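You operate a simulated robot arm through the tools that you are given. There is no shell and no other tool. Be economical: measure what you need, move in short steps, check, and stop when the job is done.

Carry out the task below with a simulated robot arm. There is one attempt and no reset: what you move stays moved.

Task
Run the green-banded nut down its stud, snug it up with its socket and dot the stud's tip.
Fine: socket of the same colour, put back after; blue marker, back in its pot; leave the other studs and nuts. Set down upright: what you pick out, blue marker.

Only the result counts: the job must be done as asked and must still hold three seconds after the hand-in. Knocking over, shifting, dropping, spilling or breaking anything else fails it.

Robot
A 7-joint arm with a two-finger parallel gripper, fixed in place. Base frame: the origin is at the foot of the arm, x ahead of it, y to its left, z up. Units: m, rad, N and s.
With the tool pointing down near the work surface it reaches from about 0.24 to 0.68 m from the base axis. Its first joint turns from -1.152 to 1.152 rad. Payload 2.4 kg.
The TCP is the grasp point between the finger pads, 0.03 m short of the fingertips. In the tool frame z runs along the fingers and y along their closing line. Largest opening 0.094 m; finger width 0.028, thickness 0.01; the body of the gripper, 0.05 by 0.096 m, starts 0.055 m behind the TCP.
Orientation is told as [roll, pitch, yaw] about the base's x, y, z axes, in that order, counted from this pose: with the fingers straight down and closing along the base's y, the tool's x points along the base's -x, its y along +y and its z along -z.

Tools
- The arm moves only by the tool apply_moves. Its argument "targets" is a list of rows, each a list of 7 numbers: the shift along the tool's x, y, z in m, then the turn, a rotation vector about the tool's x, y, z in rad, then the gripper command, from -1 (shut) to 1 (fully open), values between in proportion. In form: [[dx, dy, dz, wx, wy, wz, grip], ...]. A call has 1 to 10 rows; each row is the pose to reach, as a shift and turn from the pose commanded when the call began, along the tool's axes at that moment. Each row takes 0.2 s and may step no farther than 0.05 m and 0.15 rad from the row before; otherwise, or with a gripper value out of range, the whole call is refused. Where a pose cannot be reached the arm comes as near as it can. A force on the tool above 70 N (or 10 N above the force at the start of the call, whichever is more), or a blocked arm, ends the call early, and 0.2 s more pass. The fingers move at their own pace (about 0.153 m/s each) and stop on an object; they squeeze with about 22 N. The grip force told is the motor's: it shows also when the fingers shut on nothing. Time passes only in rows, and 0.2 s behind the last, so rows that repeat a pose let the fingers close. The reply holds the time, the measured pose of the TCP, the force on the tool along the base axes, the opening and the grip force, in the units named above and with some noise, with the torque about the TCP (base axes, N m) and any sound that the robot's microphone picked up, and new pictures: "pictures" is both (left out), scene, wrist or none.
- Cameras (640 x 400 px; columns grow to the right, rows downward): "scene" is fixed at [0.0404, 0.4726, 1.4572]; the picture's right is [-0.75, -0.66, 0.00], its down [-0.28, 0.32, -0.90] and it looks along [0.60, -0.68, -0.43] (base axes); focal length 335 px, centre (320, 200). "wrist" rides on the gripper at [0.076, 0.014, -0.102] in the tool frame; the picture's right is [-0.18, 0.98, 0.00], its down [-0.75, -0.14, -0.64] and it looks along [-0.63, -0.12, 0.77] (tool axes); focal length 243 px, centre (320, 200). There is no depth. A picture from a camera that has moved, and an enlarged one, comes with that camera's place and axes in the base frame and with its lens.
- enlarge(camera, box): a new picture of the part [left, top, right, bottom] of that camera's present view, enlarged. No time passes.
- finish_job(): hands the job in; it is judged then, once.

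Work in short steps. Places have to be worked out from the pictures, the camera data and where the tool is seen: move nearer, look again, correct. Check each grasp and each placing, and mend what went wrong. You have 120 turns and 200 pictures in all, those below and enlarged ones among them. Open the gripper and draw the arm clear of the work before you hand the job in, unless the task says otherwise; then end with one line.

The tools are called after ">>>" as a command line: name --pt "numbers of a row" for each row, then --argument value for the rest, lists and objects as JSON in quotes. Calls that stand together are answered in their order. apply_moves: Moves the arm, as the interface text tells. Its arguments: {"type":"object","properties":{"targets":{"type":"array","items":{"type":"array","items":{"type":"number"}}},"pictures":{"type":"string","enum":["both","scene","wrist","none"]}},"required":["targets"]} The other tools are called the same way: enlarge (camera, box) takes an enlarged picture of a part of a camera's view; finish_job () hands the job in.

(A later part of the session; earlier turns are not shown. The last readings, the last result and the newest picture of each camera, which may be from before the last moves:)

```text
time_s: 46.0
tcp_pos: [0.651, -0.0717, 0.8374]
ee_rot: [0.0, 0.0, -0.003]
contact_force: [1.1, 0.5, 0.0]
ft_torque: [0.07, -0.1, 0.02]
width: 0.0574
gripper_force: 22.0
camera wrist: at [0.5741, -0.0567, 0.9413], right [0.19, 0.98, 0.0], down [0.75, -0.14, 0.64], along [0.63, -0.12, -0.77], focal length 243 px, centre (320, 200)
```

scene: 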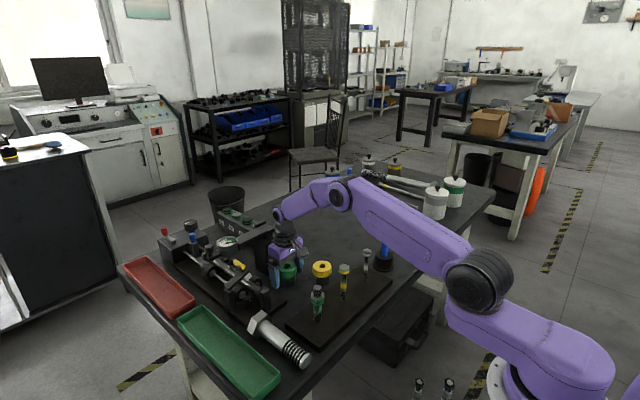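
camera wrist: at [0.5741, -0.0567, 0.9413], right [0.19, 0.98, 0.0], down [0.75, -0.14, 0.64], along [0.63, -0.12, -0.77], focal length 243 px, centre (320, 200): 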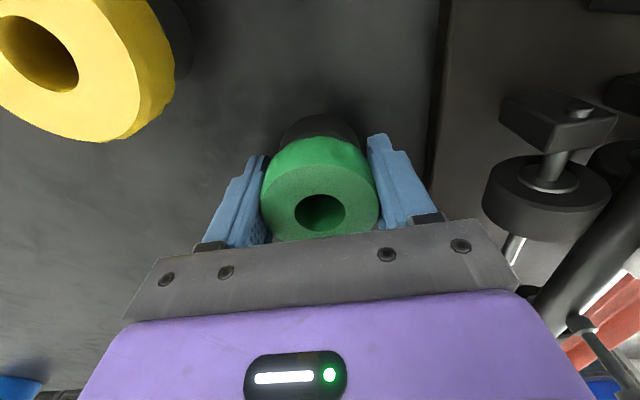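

Gripped at 0.057 m. I lift it straight up and carry it back above the nut.

>>> apply_moves --pt "0 0 -0.02 0 0 0 -1" --pt "0 0 -0.06 0 0 0 -1" --pt "0 0 -0.1 0 0 0 -1" --pt "0 0 -0.14 0 0 0 -1" --pt "0.02 0.008 -0.165 0 0 0 -1" --pt "0.06 0.023 -0.165 0 0 0 -1" --pt "0.1 0.038 -0.165 0 0 0 -1" --pt "0.14 0.053 -0.165 0 0 0 -1" --pt "0.17 0.066 -0.165 0 0 0 -1" --pt "0.186 0.071 -0.165 0 0 0 -1"

>>> enlarge --camera "scene" --box '[260, 210, 380, 330]'

```text
time_s: 48.2
tcp_pos: [0.4642, -0.0006, 1.0018]
ee_rot: [0.0, 0.001, -0.004]
contact_force: [0.0, -0.5, -2.8]
ft_torque: [-0.02, 0.01, 0.04]
width: 0.057
gripper_force: 22.0
camera wrist: at [0.3874, 0.0151, 1.1056], right [0.19, 0.98, 0.0], down [0.75, -0.14, 0.64], along [0.63, -0.12, -0.77], focal length 243 px, centre (320, 200)
```

scene: 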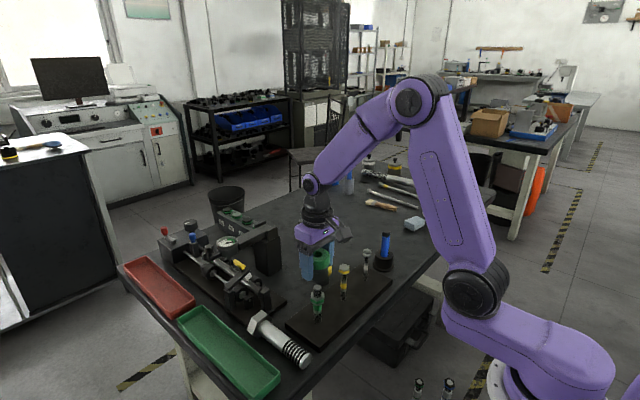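
wrist: 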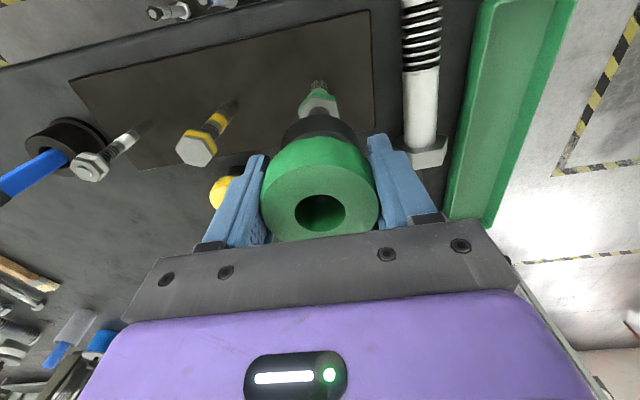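

```text
3.33 times, centred on (320, 270) of scene
camera zoom: at [0.0404, 0.4726, 1.4572], right [-0.75, -0.66, 0.0], down [-0.28, 0.32, -0.9], along [0.6, -0.68, -0.43], focal length 1115 px, centre (320, -33)
```

zoom: 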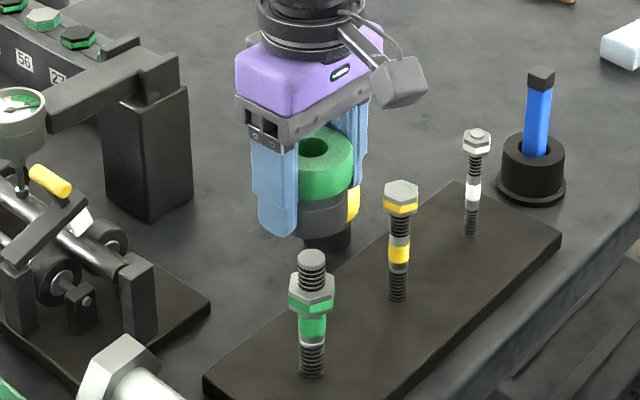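

The socket hangs straight above the stud. I lower it over the stud tip until just above the nut.

>>> apply_moves --pt "0 0 0.015 0 0 0 -1" --pt "0 0 0.03 0 0 0 -1" --pt "0 0 0.038 0 0 0 -1" --pt "0 0 0.044 0 0 0 -1" --pt "0 0 0.05 0 0 0 -1"

>>> enlarge --camera "scene" --box '[270, 230, 370, 330]'

```text
time_s: 49.4
tcp_pos: [0.4643, 0.0012, 0.9533]
ee_rot: [0.0, 0.001, -0.003]
contact_force: [0.5, -0.1, -2.4]
ft_torque: [0.0, 0.0, -0.03]
width: 0.0574
gripper_force: 22.0
camera wrist: at [0.3874, 0.0153, 1.057], right [0.19, 0.98, 0.0], down [0.75, -0.14, 0.64], along [0.63, -0.12, -0.77], focal length 243 px, centre (320, 200)
```

scene: 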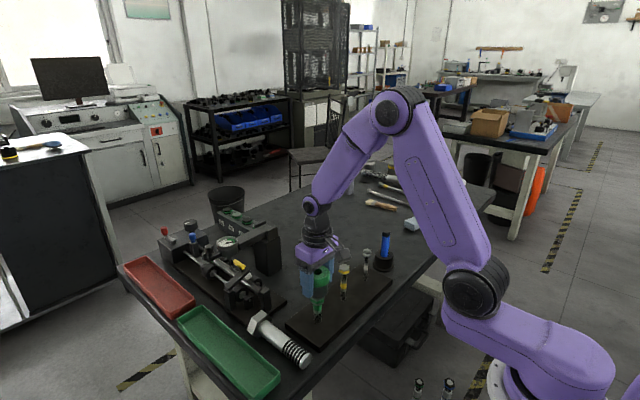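
wrist: 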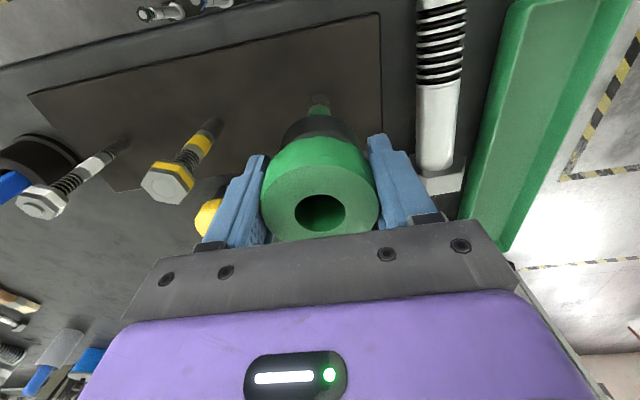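

```text
4.00 times, centred on (320, 280) of scene
camera zoom: at [0.0405, 0.4726, 1.4572], right [-0.75, -0.66, 0.0], down [-0.28, 0.32, -0.9], along [0.6, -0.68, -0.43], focal length 1338 px, centre (320, -120)
```

zoom: 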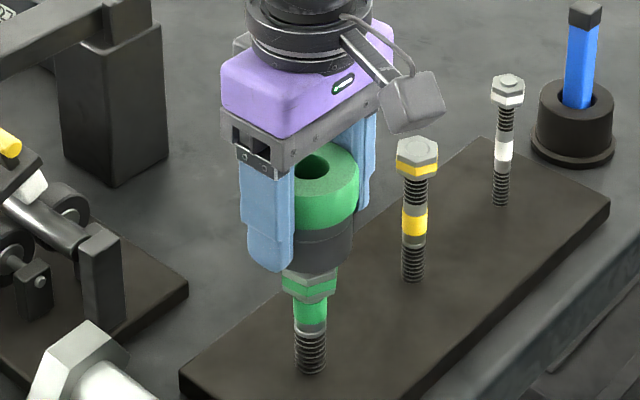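

The stud has entered the bore cleanly with no contact. I lower on, watching force for the hex engaging.

>>> apply_moves --pt "0 0 0.004 0 0 0 -1" --pt "0 0 0.007 0 0 0 -1" --pt "0 0 0.01 0 0 0 -1" --pt "0 0 0.012 0 0 0 -1" --pictures "none"

```text
time_s: 50.4
tcp_pos: [0.4654, 0.0012, 0.9413]
ee_rot: [-0.002, -0.003, -0.003]
contact_force: [-2.4, 0.5, 5.3]
ft_torque: [-0.04, 0.05, -0.05]
width: 0.0569
gripper_force: 22.4
```

It touches the nut's top (hex not aligned yet). I turn clockwise with light downward pressure to let it drop on.

>>> apply_moves --pt "0 0 0.0005 0 0 0.1 -1" --pt "0 0 0.001 0 0 0.2 -1" --pt "0 0 0.001 0 0 0.3 -1" --pt "0 0 0.0015 0 0 0.4 -1" --pt "0 0 0.0015 0 0 0.5 -1" --pictures "scene"

>>> enlarge --camera "scene" --box '[280, 250, 360, 330]'

```text
time_s: 51.6
tcp_pos: [0.466, -0.0009, 0.9391]
ee_rot: [0.001, -0.002, -0.506]
contact_force: [1.3, -1.4, 14.8]
ft_torque: [-0.06, 0.04, 0.05]
width: 0.0571
gripper_force: 22.3
```

scene: 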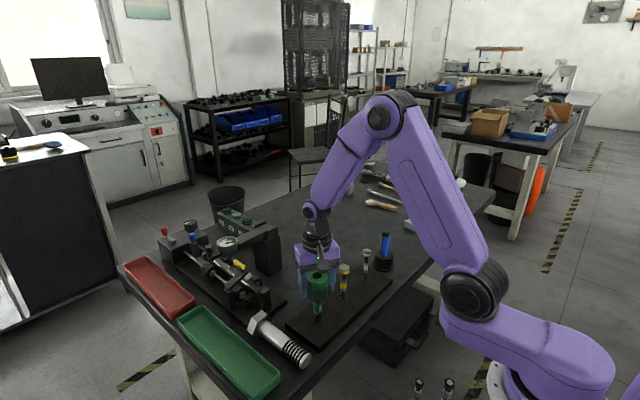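

```text
5.00 times, centred on (320, 290) of scene
camera zoom: at [0.0402, 0.4726, 1.4572], right [-0.75, -0.66, 0.0], down [-0.28, 0.32, -0.9], along [0.6, -0.68, -0.43], focal length 1673 px, centre (320, -250)
```

zoom: 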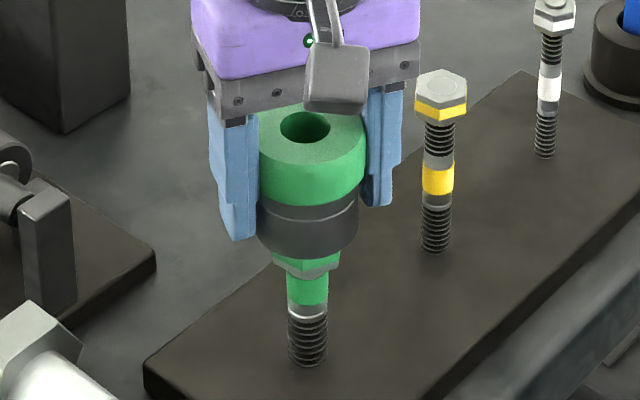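

Still not fully down (part of the nut shows), 15 N of pressing force. I keep turning gently.

>>> apply_moves --pt "0 0 0 0 0 0.1 -1" --pt "0 0 0 0 0 0.2 -1" --pt "0 0 0 0 0 0.3 -1" --pt "0 0 0 0 0 0.4 -1" --pt "0 0 0 0 0 0.5 -1" --pt "0 0 0 0 0 0.6 -1" --pictures "none"

```text
time_s: 53.0
tcp_pos: [0.4654, 0.0001, 0.9392]
ee_rot: [-0.003, 0.0, -1.106]
contact_force: [4.6, -5.2, -8.7]
ft_torque: [-0.19, -0.12, 0.15]
width: 0.0572
gripper_force: 22.1
```

The force flipped from +15 N to −9 N: the hex has engaged. I lower the socket fully onto the nut.

>>> apply_moves --pt "0 0 0.002 0 0 0 -1" --pt "0 0 0.004 0 0 0 -1" --pt "0 0 0.006 0 0 0 -1" --pt "0 0 0.008 0 0 0 -1" --pictures "scene"

>>> enlarge --camera "scene" --box '[280, 250, 360, 330]'

```text
time_s: 54.0
tcp_pos: [0.4643, -0.0005, 0.9321]
ee_rot: [0.002, -0.001, -1.107]
contact_force: [3.0, -8.8, 0.8]
ft_torque: [-0.31, -0.05, 0.07]
width: 0.0568
gripper_force: 21.9
```

scene: 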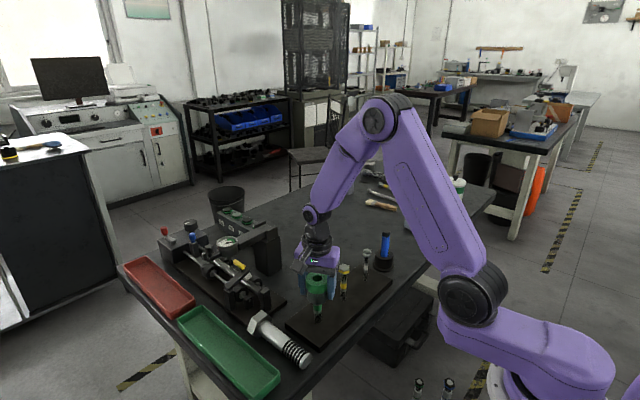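

```text
5.00 times, centred on (320, 290) of scene
camera zoom: at [0.0405, 0.4724, 1.4572], right [-0.75, -0.66, 0.0], down [-0.28, 0.32, -0.9], along [0.6, -0.68, -0.43], focal length 1673 px, centre (320, -250)
```

zoom: 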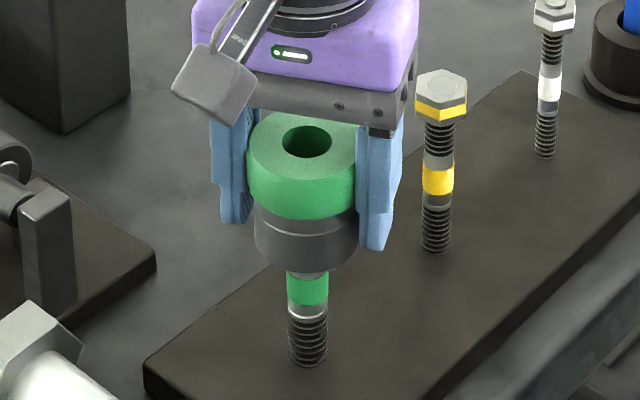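

The socket now covers the nut fully. I turn clockwise in small steps to snug it, watching torque and sound.

>>> apply_moves --pt "0 0 0 0 0 0.1 -1" --pt "0 0 0 0 0 0.2 -1" --pt "0 0 0 0 0 0.3 -1" --pt "0 0 0 0 0 0.4 -1" --pictures "none"

```text
time_s: 55.0
tcp_pos: [0.4646, -0.0009, 0.9312]
ee_rot: [0.0, 0.003, -1.507]
contact_force: [0.8, -5.9, -0.7]
ft_torque: [-0.17, -0.01, 0.16]
width: 0.0578
gripper_force: 21.9
```

>>> apply_moves --pt "0 0 0 0 0 0.1 -1" --pt "0 0 0 0 0 0.2 -1" --pt "0 0 0 0 0 0.3 -1" --pt "0 0 0 0 0 0.4 -1" --pictures "scene"

>>> enlarge --camera "scene" --box '[280, 250, 360, 330]'

```text
time_s: 56.0
tcp_pos: [0.4659, 0.002, 0.9323]
ee_rot: [0.0, 0.0, -1.908]
contact_force: [-1.2, -2.1, 0.7]
ft_torque: [-0.02, -0.03, 0.12]
width: 0.0579
gripper_force: 22.9
```

scene: 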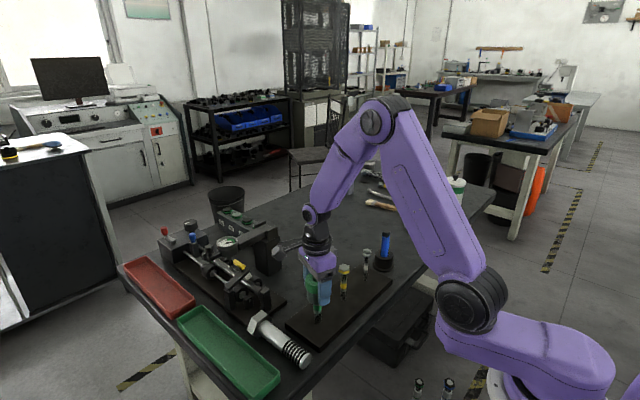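

```text
5.00 times, centred on (320, 290) of scene
camera zoom: at [0.0404, 0.4726, 1.4572], right [-0.75, -0.66, 0.0], down [-0.28, 0.32, -0.9], along [0.6, -0.68, -0.43], focal length 1673 px, centre (320, -250)
```

zoom: 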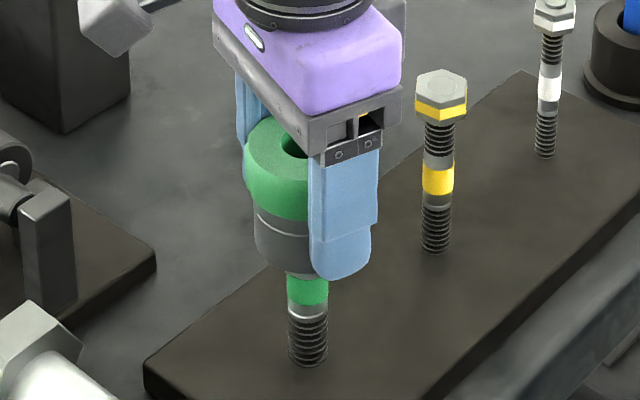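

Torque is still about 0.12 N m with no click, so it may still be turning. I continue clockwise.

>>> apply_moves --pt "0 0 0.0003 0 0 0.1 -1" --pt "0 0 0.0006 0 0 0.2 -1" --pt "0 0 0.0008 0 0 0.3 -1" --pt "0 0 0.001 0 0 0.4 -1" --pt "0 0 0.001 0 0 0.5 -1" --pictures "scene"

>>> enlarge --camera "scene" --box '[280, 250, 360, 330]'

```text
time_s: 57.2
tcp_pos: [0.4653, 0.0005, 0.93]
ee_rot: [0.0, 0.002, -2.406]
contact_force: [2.4, 0.1, 0.8]
ft_torque: [-0.03, -0.08, 0.1]
width: 0.0578
gripper_force: 22.2
```

scene: 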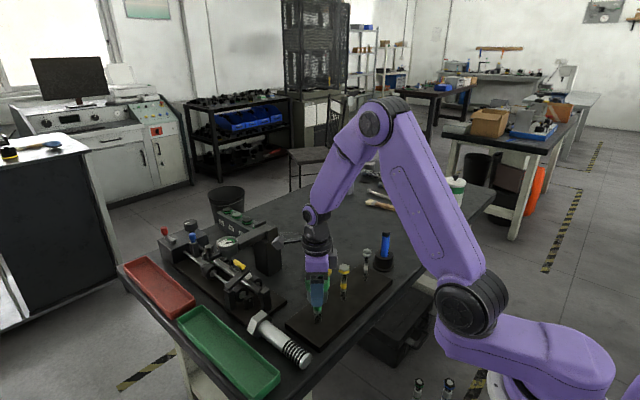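

```text
5.00 times, centred on (320, 290) of scene
camera zoom: at [0.0405, 0.4726, 1.4572], right [-0.75, -0.66, 0.0], down [-0.28, 0.32, -0.9], along [0.6, -0.68, -0.43], focal length 1673 px, centre (320, -250)
```

zoom: 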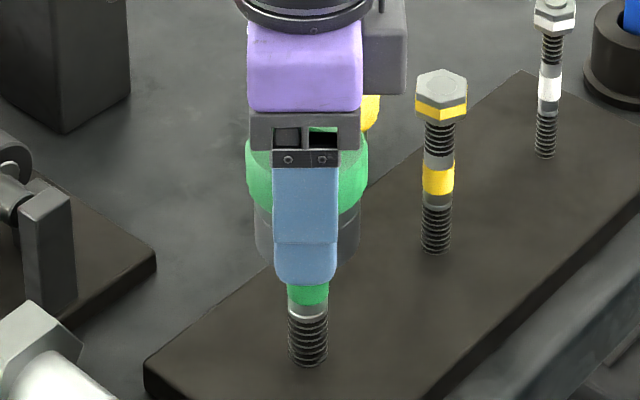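

No snug yet. I turn a little more in the remaining wrist range.

>>> apply_moves --pt "0 0 0.0003 0 0 0.1 -1" --pt "0 0 0.0005 0 0 0.2 -1" --pt "0 0 0.0007 0 0 0.3 -1" --pt "0 0 0.0008 0 0 0.4 -1" --pictures "scene"

>>> enlarge --camera "scene" --box '[280, 250, 360, 330]'

```text
time_s: 58.2
tcp_pos: [0.4643, -0.0, 0.9297]
ee_rot: [-0.001, 0.002, -2.809]
contact_force: [-1.1, -5.6, 0.5]
ft_torque: [-0.16, 0.0, 0.14]
width: 0.0573
gripper_force: 21.6
```

scene: 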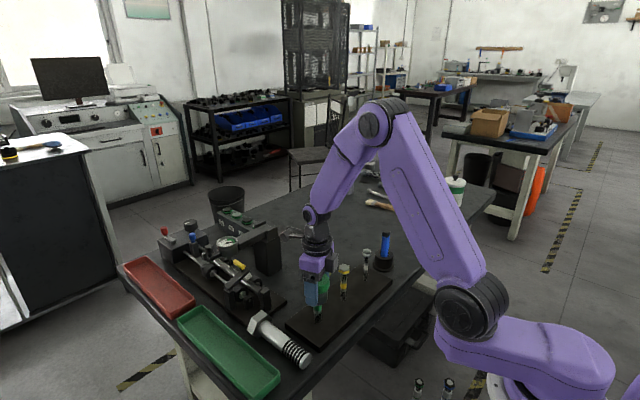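

```text
5.00 times, centred on (320, 290) of scene
camera zoom: at [0.0404, 0.4725, 1.4572], right [-0.75, -0.66, 0.0], down [-0.28, 0.32, -0.9], along [0.6, -0.68, -0.43], focal length 1673 px, centre (320, -250)
```

zoom: 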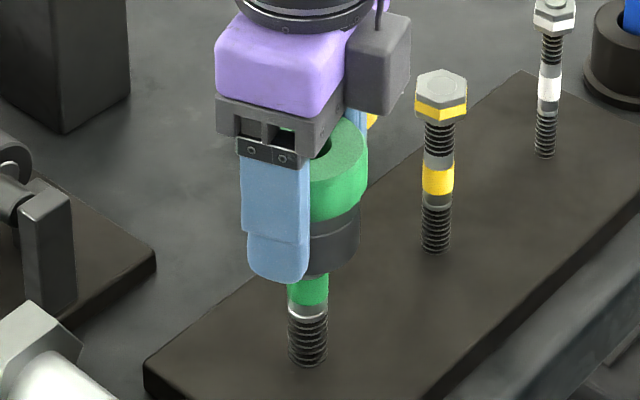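

Torque is still at running-friction level, so the nut isn't tight yet. The socket rests on the nut; I open, wind back CCW and regrip it.

>>> apply_moves --pt "0 0 0 0 0 0 0.5" --pt "0 0 0 0 0 0 0.6" --pt "0 0 0 0 0 -0.15 0.6" --pt "0 0 0 0 0 -0.3 0.6" --pt "0 0 0 0 0 -0.45 0.6" --pt "0 0 0 0 0 -0.6 0.6" --pt "0 0 0 0 0 -0.75 0.6" --pt "0 0 0 0 0 -0.9 0.6" --pt "0 0 0 0 0 -1.05 0.6" --pt "0 0 0 0 0 -1.2 0.6" --pictures "scene"

>>> enlarge --camera "scene" --box '[280, 250, 360, 330]'

```text
time_s: 60.4
tcp_pos: [0.4658, 0.001, 0.9306]
ee_rot: [-0.002, 0.0, -1.6]
contact_force: [0.6, 0.0, 0.4]
ft_torque: [0.0, -0.05, 0.01]
width: 0.0753
gripper_force: 0.0
```

scene: 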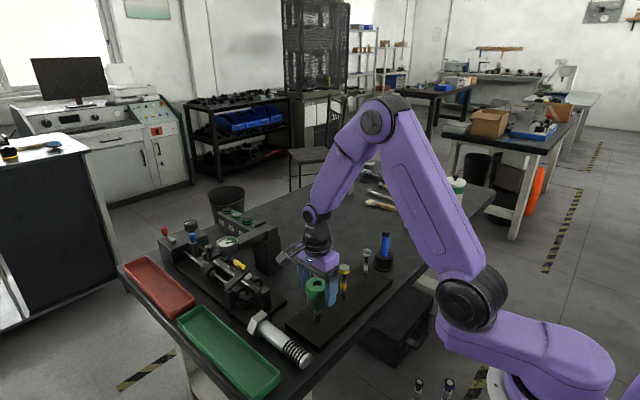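

```text
5.00 times, centred on (320, 290) of scene
camera zoom: at [0.0404, 0.4726, 1.4572], right [-0.75, -0.66, 0.0], down [-0.28, 0.32, -0.9], along [0.6, -0.68, -0.43], focal length 1673 px, centre (320, -250)
```

zoom: 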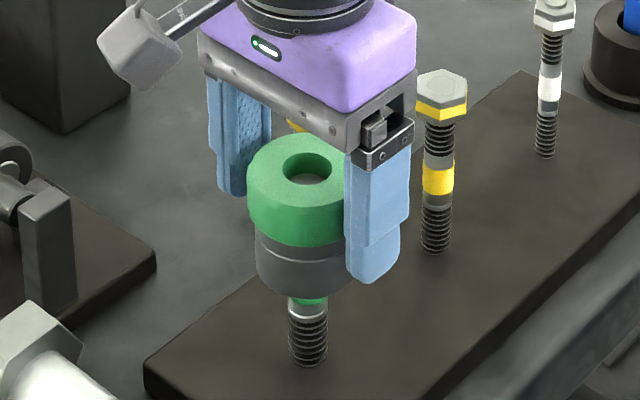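

On release the socket settled ~13 mm lower, so it had not been fully home. I wind back further and lower the gripper to regrip its collar.

>>> apply_moves --pt "0 0 0 0 0 -0.15 0.6" --pt "0 0 0.002 0 0 -0.3 0.6" --pt "0 0 0.004 0 0 -0.45 0.6" --pt "0 0 0.006 0 0 -0.6 0.6" --pt "0 0 0.008 0 0 -0.75 0.6" --pt "0 0 0.01 0 0 -0.9 0.6" --pt "0 0 0.012 0 0 -1.05 0.6" --pt "0 0 0.013 0 0 -1.2 0.6" --pt "0 0 0.013 0 0 -1.35 0.6" --pt "0 0 0.013 0 0 -1.5 0.6" --pictures "none"

>>> apply_moves --pt "0 0 0 0 0 -0.15 0.6" --pt "0 0 0 0 0 -0.3 0.6" --pt "0 0 0 0 0 -0.45 0.6" --pt "0 0 0 0 0 -0.6 0.6" --pt "0 0 0 0 0 -0.75 0.6" --pt "0 0 0 0 0 -0.9 0.6" --pt "0 0 0 0 0 -1.05 0.6" --pt "0 0 0 0 0 -1.2 0.6" --pt "0 0 0 0 0 -1.35 0.6" --pt "0 0 0 0 0 -1.5 0.6" --pictures "none"

>>> apply_moves --pt "0 0 0 0 0 -0.15 0.6" --pt "0 0 0 0 0 -0.3 0.6" --pt "0 0 0 0 0 -0.45 0.6" --pt "0 0 0 0 0 -0.6 0.6" --pt "0 0 0 0 0 -0.75 0.6" --pt "0 0 0 0 0 -0.9 0.6" --pictures "both"

>>> enlarge --camera "scene" --box '[280, 250, 360, 330]'

```text
time_s: 62.6
tcp_pos: [0.4651, 0.0009, 0.9176]
ee_rot: [0.0, 0.0, -0.101]
contact_force: [-0.2, 0.0, -1.2]
ft_torque: [-0.02, 0.02, 0.0]
width: 0.0752
gripper_force: 0.0
```

```text
time_s: 64.8
tcp_pos: [0.4662, -0.0001, 0.9174]
ee_rot: [-0.001, -0.001, 1.4]
contact_force: [0.0, 0.3, -0.1]
ft_torque: [0.0, 0.01, 0.0]
width: 0.0751
gripper_force: 0.1
```

```text
time_s: 66.2
tcp_pos: [0.4656, 0.0002, 0.9165]
ee_rot: [0.001, 0.0, 2.3]
contact_force: [0.4, -0.5, -0.1]
ft_torque: [0.01, 0.01, 0.01]
width: 0.0753
gripper_force: 0.0
camera wrist: at [0.5046, -0.0656, 1.0207], right [-0.86, -0.52, 0.0], down [-0.4, 0.66, 0.64], along [-0.33, 0.55, -0.77], focal length 243 px, centre (320, 200)
```

scene: 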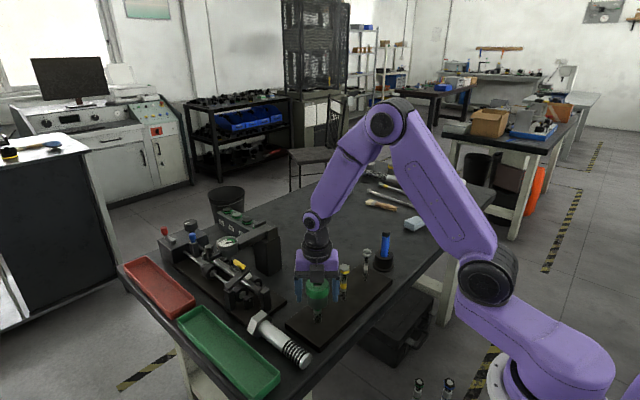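
wrist: 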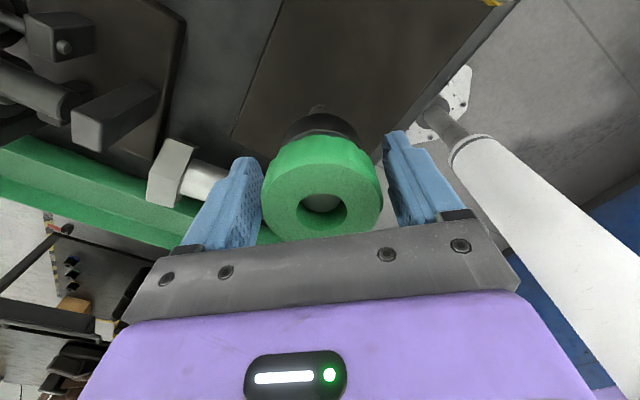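

```text
5.00 times, centred on (320, 290) of scene
camera zoom: at [0.0404, 0.4726, 1.4572], right [-0.75, -0.66, 0.0], down [-0.28, 0.32, -0.9], along [0.6, -0.68, -0.43], focal length 1673 px, centre (320, -250)
```

zoom: 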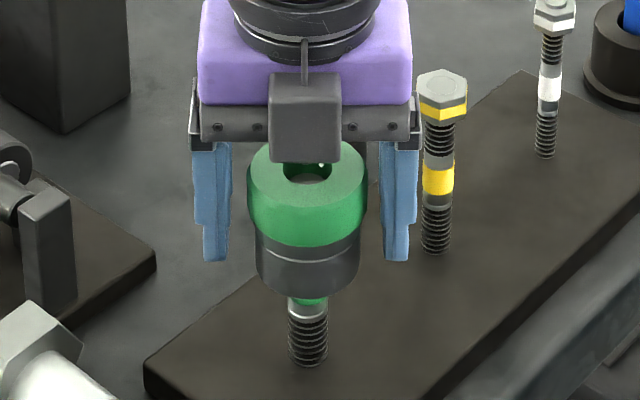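

The socket sits fully home now, in the same place in the grip as when I picked it. I close and turn clockwise.

>>> apply_moves --pt "0 0 0 0 0 0 -1" --pt "0 0 0 0 0 0 -1" --pt "0 0 0.0002 0 0 0.1 -1" --pt "0 0 0.0004 0 0 0.2 -1" --pt "0 0 0.0006 0 0 0.3 -1" --pt "0 0 0.0008 0 0 0.4 -1" --pt "0 0 0.001 0 0 0.5 -1" --pictures "none"

>>> apply_moves --pt "0 0 0.0002 0 0 0.1 -1" --pt "0 0 0.0004 0 0 0.2 -1" --pt "0 0 0.0006 0 0 0.3 -1" --pt "0 0 0.0008 0 0 0.4 -1" --pt "0 0 0.001 0 0 0.5 -1" --pictures "scene"

>>> enlarge --camera "scene" --box '[280, 250, 360, 330]'

```text
time_s: 67.8
tcp_pos: [0.4654, 0.0001, 0.9152]
ee_rot: [0.001, 0.0, 1.79]
contact_force: [-2.1, -8.3, 0.1]
ft_torque: [-0.02, -0.07, 0.11]
width: 0.0577
gripper_force: 21.7
```

```text
time_s: 69.0
tcp_pos: [0.4663, 0.002, 0.9167]
ee_rot: [-0.003, -0.001, 1.294]
contact_force: [-3.0, -1.3, 2.1]
ft_torque: [0.03, 0.07, 0.09]
width: 0.0578
gripper_force: 21.9
```

scene: 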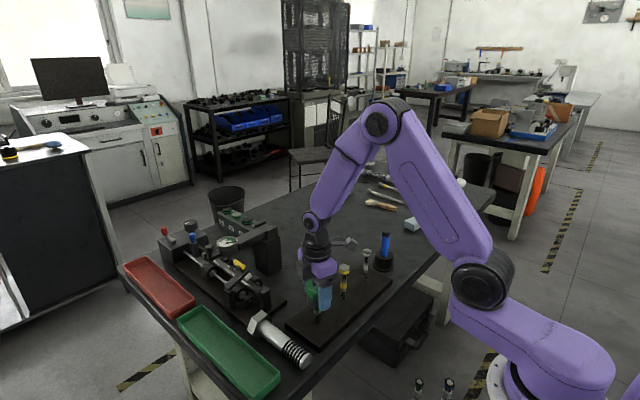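

```text
5.00 times, centred on (320, 290) of scene
camera zoom: at [0.0403, 0.4726, 1.4572], right [-0.75, -0.66, 0.0], down [-0.28, 0.32, -0.9], along [0.6, -0.68, -0.43], focal length 1673 px, centre (320, -250)
```

zoom: 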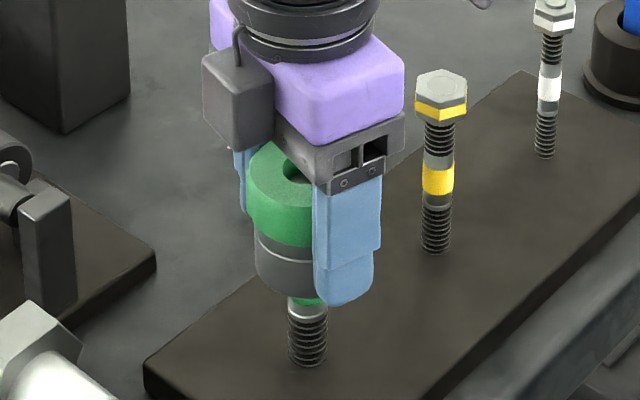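

Torque is still 0.1 N m and everything moves together. I continue in longer turns.

>>> apply_moves --pt "0 0 0.0002 0 0 0.15 -1" --pt "0 0 0.0005 0 0 0.3 -1" --pt "0 0 0.0007 0 0 0.45 -1" --pt "0 0 0.0009 0 0 0.6 -1" --pt "0 0 0.0012 0 0 0.75 -1" --pt "0 0 0.0014 0 0 0.9 -1" --pictures "none"

>>> apply_moves --pt "0 0 0.0002 0 0 0.15 -1" --pt "0 0 0.0005 0 0 0.3 -1" --pt "0 0 0.0007 0 0 0.45 -1" --pt "0 0 0.0009 0 0 0.6 -1" --pictures "scene"

>>> enlarge --camera "scene" --box '[280, 250, 360, 330]'

```text
time_s: 70.4
tcp_pos: [0.4651, -0.0006, 0.914]
ee_rot: [0.0, 0.001, 0.391]
contact_force: [-1.5, -4.7, 4.3]
ft_torque: [-0.05, -0.01, 0.15]
width: 0.0575
gripper_force: 22.3
```

```text
time_s: 71.4
tcp_pos: [0.4637, 0.0002, 0.9132]
ee_rot: [-0.001, -0.002, -0.209]
contact_force: [3.1, -11.7, 3.1]
ft_torque: [-0.09, 0.04, 0.09]
width: 0.0574
gripper_force: 21.6
```

scene: 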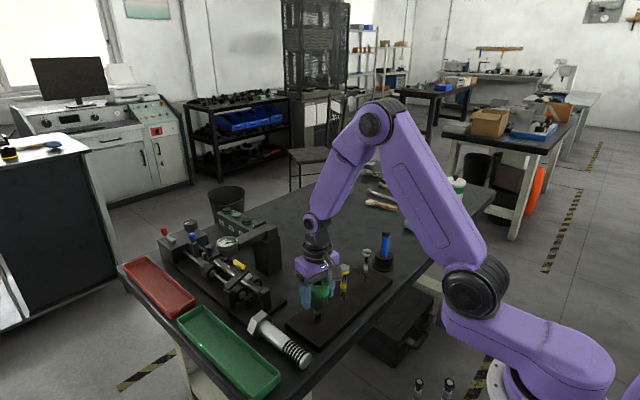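

```text
5.00 times, centred on (320, 290) of scene
camera zoom: at [0.0405, 0.4723, 1.4573], right [-0.75, -0.66, 0.0], down [-0.28, 0.32, -0.9], along [0.6, -0.68, -0.43], focal length 1673 px, centre (320, -250)
```

zoom: 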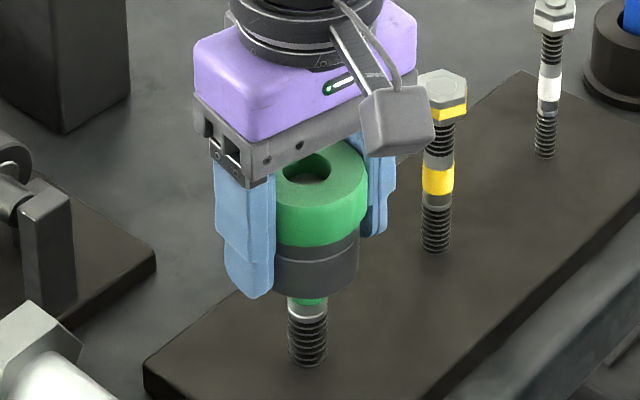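

The socket's height barely changes. I keep turning through the rest of the wrist range to see if torque rises.

>>> apply_moves --pt "0 0 0.0002 0 0 0.15 -1" --pt "0 0 0.0005 0 0 0.3 -1" --pt "0 0 0.0007 0 0 0.45 -1" --pt "0 0 0.0009 0 0 0.6 -1" --pt "0 0 0.001 0 0 0.75 -1" --pt "0 0 0.001 0 0 0.9 -1" --pt "0 0 0.001 0 0 1.05 -1" --pt "0 0 0.001 0 0 1.2 -1" --pictures "none"

>>> apply_moves --pt "0 0 0 0 0 0.15 -1" --pt "0 0 0 0 0 0.3 -1" --pt "0 0 0 0 0 0.45 -1" --pt "0 0 0 0 0 0.6 -1" --pt "0 0 0 0 0 0.75 -1" --pt "0 0 0 0 0 0.9 -1" --pt "0 0 0 0 0 1.05 -1" --pt "0 0 0 0 0 1.2 -1" --pictures "scene"

>>> enlarge --camera "scene" --box '[280, 250, 360, 330]'

```text
time_s: 73.2
tcp_pos: [0.4647, 0.0012, 0.9111]
ee_rot: [0.001, -0.001, -1.407]
contact_force: [-4.3, -6.8, 1.2]
ft_torque: [0.02, -0.01, 0.14]
width: 0.0582
gripper_force: 22.1
```

```text
time_s: 75.0
tcp_pos: [0.4663, 0.0007, 0.9114]
ee_rot: [0.002, 0.003, -2.609]
contact_force: [5.7, -5.9, 0.1]
ft_torque: [-0.04, 0.02, 0.22]
width: 0.0575
gripper_force: 22.5
```

scene: 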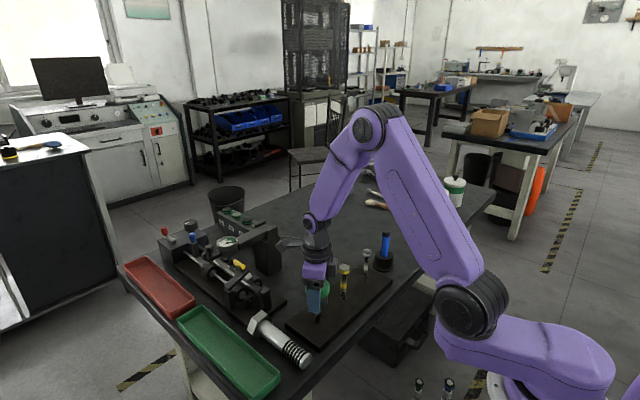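

```text
5.00 times, centred on (320, 290) of scene
camera zoom: at [0.0406, 0.4725, 1.4572], right [-0.75, -0.66, 0.0], down [-0.28, 0.32, -0.9], along [0.6, -0.68, -0.43], focal length 1673 px, centre (320, -250)
```

zoom: 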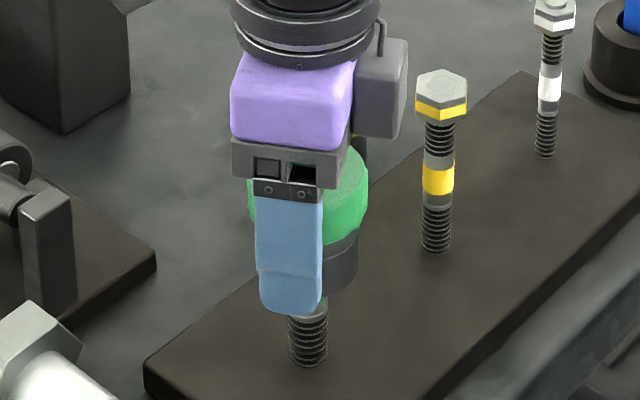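

Torque is rising a little (0.22). I open, wind back, then will briefly lift the socket to see whether the nut really moved.

>>> apply_moves --pt "0 0 0 0 0 0 0.5" --pt "0 0 0 0 0 0 0.6" --pt "0 0 0 0 0 -0.15 0.6" --pt "0 0 0 0 0 -0.3 0.6" --pt "0 0 0 0 0 -0.45 0.6" --pt "0 0 0 0 0 -0.6 0.6" --pt "0 0 0 0 0 -0.75 0.6" --pt "0 0 0 0 0 -0.9 0.6" --pt "0 0 0 0 0 -1.05 0.6" --pt "0 0 0 0 0 -1.2 0.6" --pictures "scene"

>>> enlarge --camera "scene" --box '[280, 250, 360, 330]'

>>> apply_moves --pt "0 0 0 0 0 -0.15 0.6" --pt "0 0 0 0 0 -0.3 0.6" --pt "0 0 0 0 0 -0.45 0.6" --pt "0 0 0 0 0 -0.6 0.6" --pt "0 0 0 0 0 -0.75 0.6" --pt "0 0 0 0 0 -0.9 0.6" --pt "0 0 0 0 0 -1.05 0.6" --pt "0 0 0 0 0 -1.2 0.6" --pt "0 0 0 0 0 -1.35 0.6" --pt "0 0 0 0 0 -1.5 0.6" --pictures "none"

>>> apply_moves --pt "0 0 0 0 0 -0.15 0.6" --pt "0 0 0 0 0 -0.3 0.6" --pt "0 0 0 0 0 -0.45 0.6" --pt "0 0 0 0 0 -0.6 0.6" --pt "0 0 0 0 0 -0.75 0.6" --pt "0 0 0 0 0 -0.9 0.6" --pt "0 0 0 0 0 -1.05 0.6" --pt "0 0 0 0 0 -1.2 0.6" --pt "0 0 0 0 0 -1.35 0.6" --pt "0 0 0 0 0 -1.5 0.6" --pictures "none"

```text
time_s: 77.2
tcp_pos: [0.4634, -0.0002, 0.9123]
ee_rot: [-0.001, 0.0, -1.401]
contact_force: [0.4, -0.6, 0.0]
ft_torque: [0.0, 0.0, 0.02]
width: 0.075
gripper_force: 0.0
```

scene: 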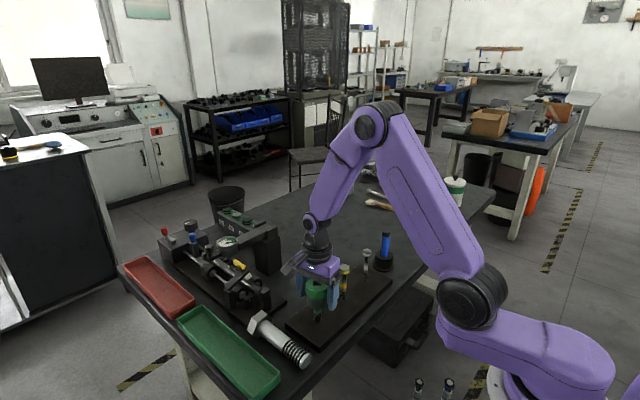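

```text
5.00 times, centred on (320, 290) of scene
camera zoom: at [0.0404, 0.4726, 1.4572], right [-0.75, -0.66, 0.0], down [-0.28, 0.32, -0.9], along [0.6, -0.68, -0.43], focal length 1673 px, centre (320, -250)
```

zoom: 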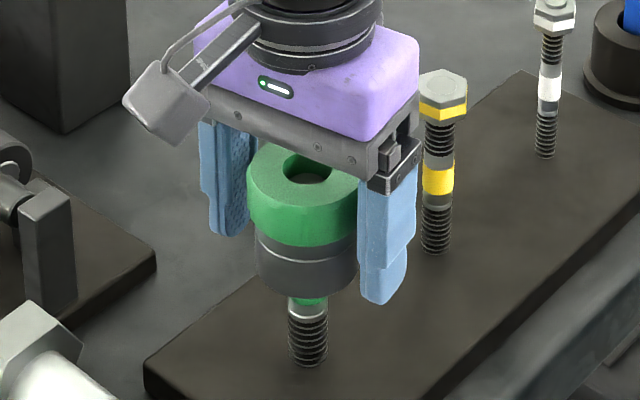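

```text
time_s: 79.4
tcp_pos: [0.4645, 0.0005, 0.9117]
ee_rot: [-0.001, -0.001, 0.098]
contact_force: [0.2, -0.2, -0.1]
ft_torque: [0.0, 0.03, -0.04]
width: 0.0753
gripper_force: 0.0
```

```text
time_s: 81.6
tcp_pos: [0.4655, 0.0011, 0.9116]
ee_rot: [-0.001, 0.001, 1.599]
contact_force: [0.3, -0.1, 0.3]
ft_torque: [0.0, -0.01, -0.01]
width: 0.0752
gripper_force: 0.0
```

I grip the socket and lift it clear to look at the nut.

>>> apply_moves --pt "0 0 -0.005 0 0 0 0.6" --pt "0 0 -0.005 0 0 0 -1" --pt "0 0 -0.005 0 0 0 -1" --pt "0 0 -0.02 0 0 0 -1" --pt "0 0 -0.04 0 0 0 -1" --pt "0 0 -0.065 0 0 0 -1" --pictures "scene"

>>> enlarge --camera "scene" --box '[280, 250, 360, 330]'

```text
time_s: 83.0
tcp_pos: [0.4656, 0.0017, 0.978]
ee_rot: [0.002, 0.0, 1.595]
contact_force: [0.1, 0.9, -4.0]
ft_torque: [-0.04, 0.03, -0.02]
width: 0.0581
gripper_force: 22.3
```

scene: 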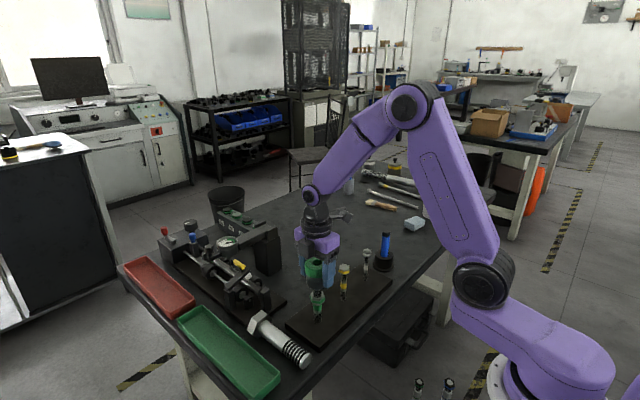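

```text
5.00 times, centred on (320, 290) of scene
camera zoom: at [0.0405, 0.4726, 1.4572], right [-0.75, -0.66, 0.0], down [-0.28, 0.32, -0.9], along [0.6, -0.68, -0.43], focal length 1673 px, centre (320, -250)
```

zoom: 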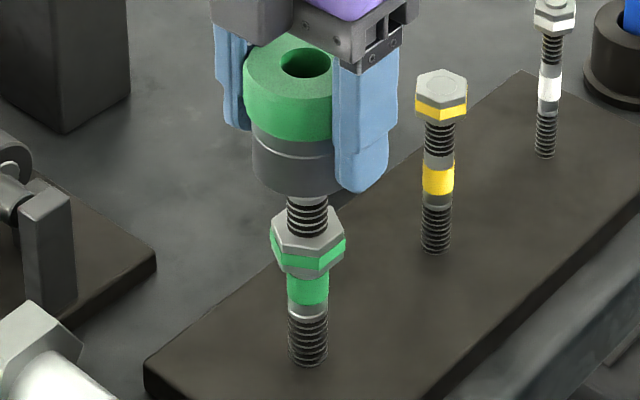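

The nut is at the same height as before the socket was used. I look very closely at it.

>>> enlarge --camera "scene" --box '[300, 282, 340, 322]'

>>> enlarge --camera "wrist" --box '[250, 60, 390, 250]'

```text
10.00 times, centred on (320, 302) of scene
camera zoom: at [0.0405, 0.4726, 1.4572], right [-0.75, -0.66, 0.0], down [-0.28, 0.32, -0.9], along [0.6, -0.68, -0.43], focal length 3346 px, centre (320, -820)
```

zoom: 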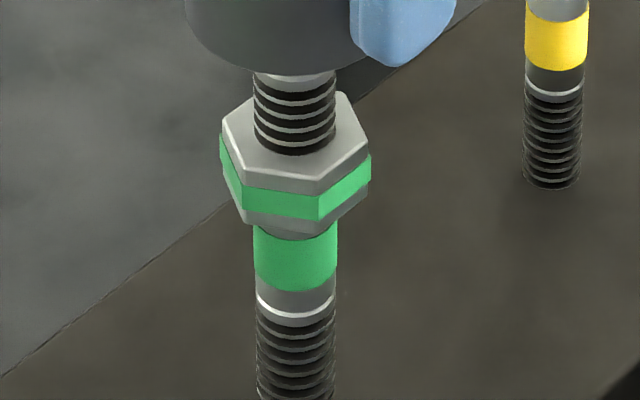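

```text
2.11 times, centred on (320, 155) of wrist
camera zoom: at [0.4531, -0.0761, 1.0807], right [-0.99, 0.16, 0.0], down [0.12, 0.76, 0.64], along [0.1, 0.63, -0.77], focal length 511 px, centre (320, 295)
```

zoom: 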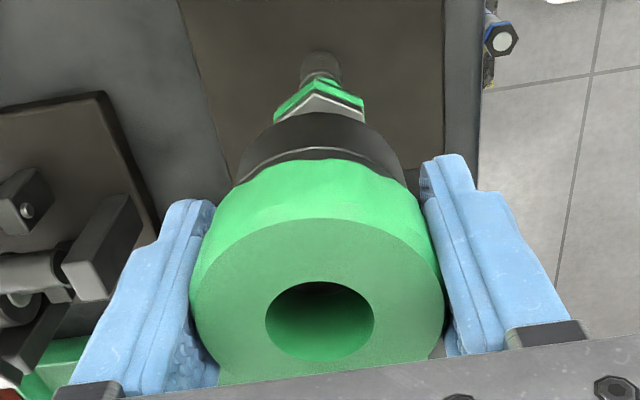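

The nut did turn some 33° with the socket and sits on its collar. The socket is still aligned with it, so I lower it straight back on and test the torque build-up carefully.

>>> apply_moves --pt "0 0 0.02 0 0 0 -1" --pt "0 0 0.04 0 0 0 -1" --pt "0 0 0.05 0 0 0 -1" --pt "0 0 0.055 0 0 0 -1" --pt "0 0 0.06 0 0 0 -1" --pictures "scene"

>>> enlarge --camera "scene" --box '[280, 250, 360, 330]'

```text
time_s: 84.2
tcp_pos: [0.4652, -0.0004, 0.9172]
ee_rot: [-0.005, 0.0, 1.596]
contact_force: [1.3, -3.2, 15.3]
ft_torque: [0.12, 0.26, 0.08]
width: 0.0578
gripper_force: 21.8
```

scene: 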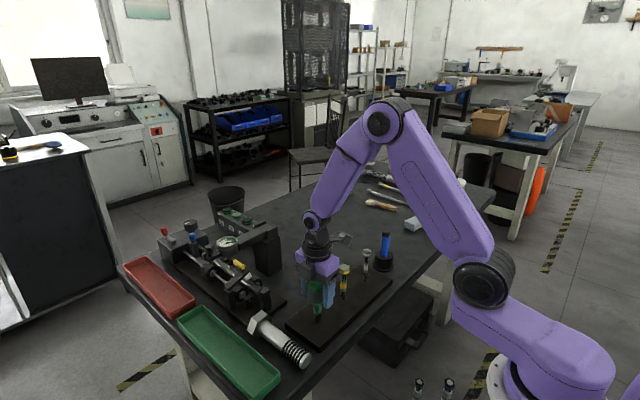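

```text
5.00 times, centred on (320, 290) of scene
camera zoom: at [0.0402, 0.4725, 1.4572], right [-0.75, -0.66, 0.0], down [-0.28, 0.32, -0.9], along [0.6, -0.68, -0.43], focal length 1673 px, centre (320, -250)
```

zoom: 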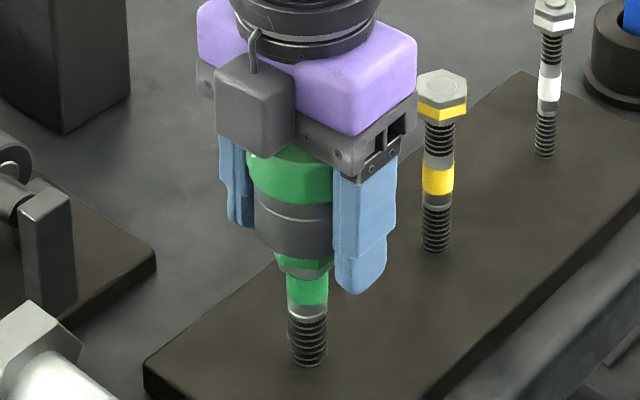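

The socket now rests on the nut's top, having slipped up in the fingers: the hex is slightly off. I release, regrip higher on the collar and turn with light pressure until it drops.

>>> apply_moves --pt "0 0 0 0 0 0 0.2" --pt "0 0 0 0 0 0 0.5" --pt "0 0 -0.007 0 0 0 0.5" --pt "0 0 -0.014 0 0 0 0.5" --pt "0 0 -0.014 0 0 0 0.5"

>>> enlarge --camera "scene" --box '[280, 250, 360, 330]'

```text
time_s: 85.4
tcp_pos: [0.4645, 0.0002, 0.93]
ee_rot: [-0.001, 0.0, 1.597]
contact_force: [0.5, 0.7, 0.6]
ft_torque: [0.0, 0.02, 0.02]
width: 0.0706
gripper_force: 0.1
camera wrist: at [0.4514, -0.076, 1.0339], right [-0.99, 0.16, 0.0], down [0.12, 0.76, 0.64], along [0.1, 0.63, -0.77], focal length 243 px, centre (320, 200)
```

scene: 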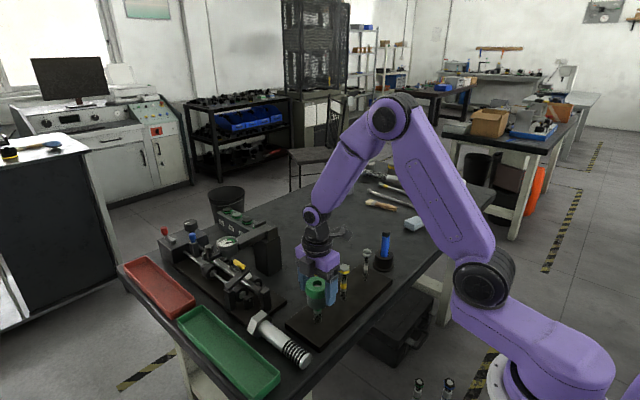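
wrist: 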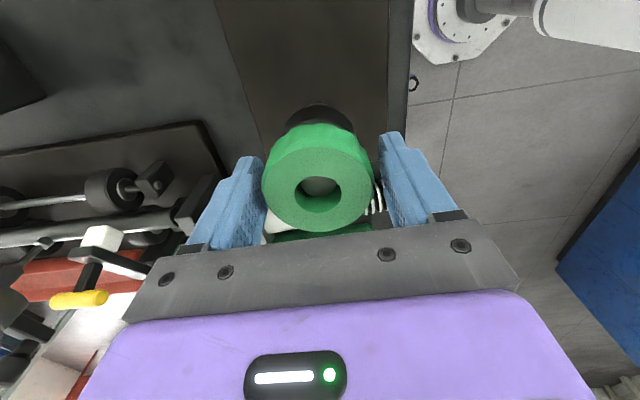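

```text
5.00 times, centred on (320, 290) of scene
camera zoom: at [0.0404, 0.4726, 1.4572], right [-0.75, -0.66, 0.0], down [-0.28, 0.32, -0.9], along [0.6, -0.68, -0.43], focal length 1673 px, centre (320, -250)
```

zoom: 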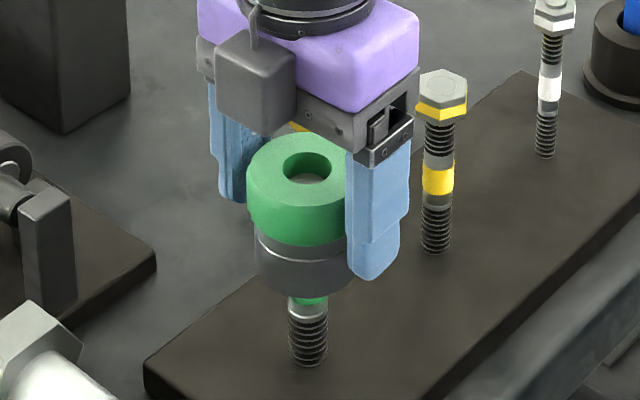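

Once released, the socket dropped fully home. I lower to its collar, close and turn a few small steps, reading torque each time.

>>> apply_moves --pt "0 0 0.007 0 0 0 0.5" --pt "0 0 0.0135 0 0 0 0.5" --pt "0 0 0.0135 0 0 0 -1" --pt "0 0 0.0135 0 0 0 -1" --pt "0 0 0.0135 0 0 0 -1" --pictures "none"

>>> apply_moves --pt "0 0 0 0 0 0.1 -1" --pictures "none"

>>> apply_moves --pt "0 0 0 0 0 0.1 -1" --pictures "none"

>>> apply_moves --pt "0 0 0 0 0 0.1 -1" --pictures "none"

>>> apply_moves --pt "0 0 0 0 0 0.1 -1" --pictures "none"

```text
time_s: 86.6
tcp_pos: [0.4667, 0.0009, 0.9178]
ee_rot: [0.0, -0.001, 1.595]
contact_force: [0.8, -1.5, 8.9]
ft_torque: [0.02, 0.13, 0.0]
width: 0.0581
gripper_force: 21.7
```

```text
time_s: 87.0
tcp_pos: [0.4658, 0.0002, 0.9176]
ee_rot: [-0.001, 0.0, 1.495]
contact_force: [0.9, -3.6, 14.0]
ft_torque: [-0.08, 0.13, 0.11]
width: 0.0581
gripper_force: 22.2
```

```text
time_s: 87.4
tcp_pos: [0.4645, -0.0, 0.9185]
ee_rot: [0.0, -0.001, 1.393]
contact_force: [4.8, -5.4, 0.4]
ft_torque: [-0.05, -0.03, 0.13]
width: 0.0573
gripper_force: 22.3
```

```text
time_s: 87.8
tcp_pos: [0.464, 0.0002, 0.9175]
ee_rot: [0.002, -0.001, 1.29]
contact_force: [2.2, -7.5, -0.6]
ft_torque: [-0.1, -0.04, 0.15]
width: 0.0573
gripper_force: 22.2
```

```text
time_s: 88.2
tcp_pos: [0.4651, 0.0014, 0.9169]
ee_rot: [-0.001, 0.0, 1.195]
contact_force: [2.1, -6.5, -0.7]
ft_torque: [0.01, 0.0, 0.09]
width: 0.058
gripper_force: 22.1
```

Torque stays about 0.13 N m after 0.4 rad. To see whether the nut itself turned (it was at 0° mod 60°), I lift the socket and look again.

>>> apply_moves --pt "0 0 -0.02 0 0 0 -1" --pt "0 0 -0.04 0 0 0 -1" --pt "0 0 -0.06 0 0 0 -1" --pictures "none"

>>> enlarge --camera "scene" --box '[300, 282, 340, 322]'

```text
time_s: 89.0
tcp_pos: [0.4637, 0.0019, 0.9775]
ee_rot: [0.0, 0.001, 1.195]
contact_force: [-0.7, 0.5, -2.3]
ft_torque: [0.01, 0.01, 0.0]
width: 0.0578
gripper_force: 22.3
```

```text
10.00 times, centred on (320, 302) of scene
camera zoom: at [0.0404, 0.4726, 1.4572], right [-0.75, -0.66, 0.0], down [-0.28, 0.32, -0.9], along [0.6, -0.68, -0.43], focal length 3346 px, centre (320, -820)
```

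zoom: 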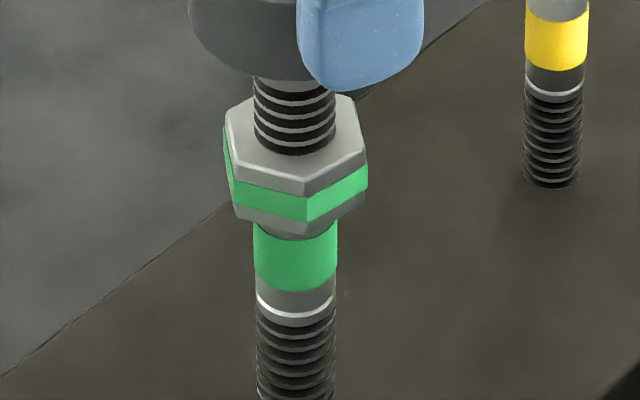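

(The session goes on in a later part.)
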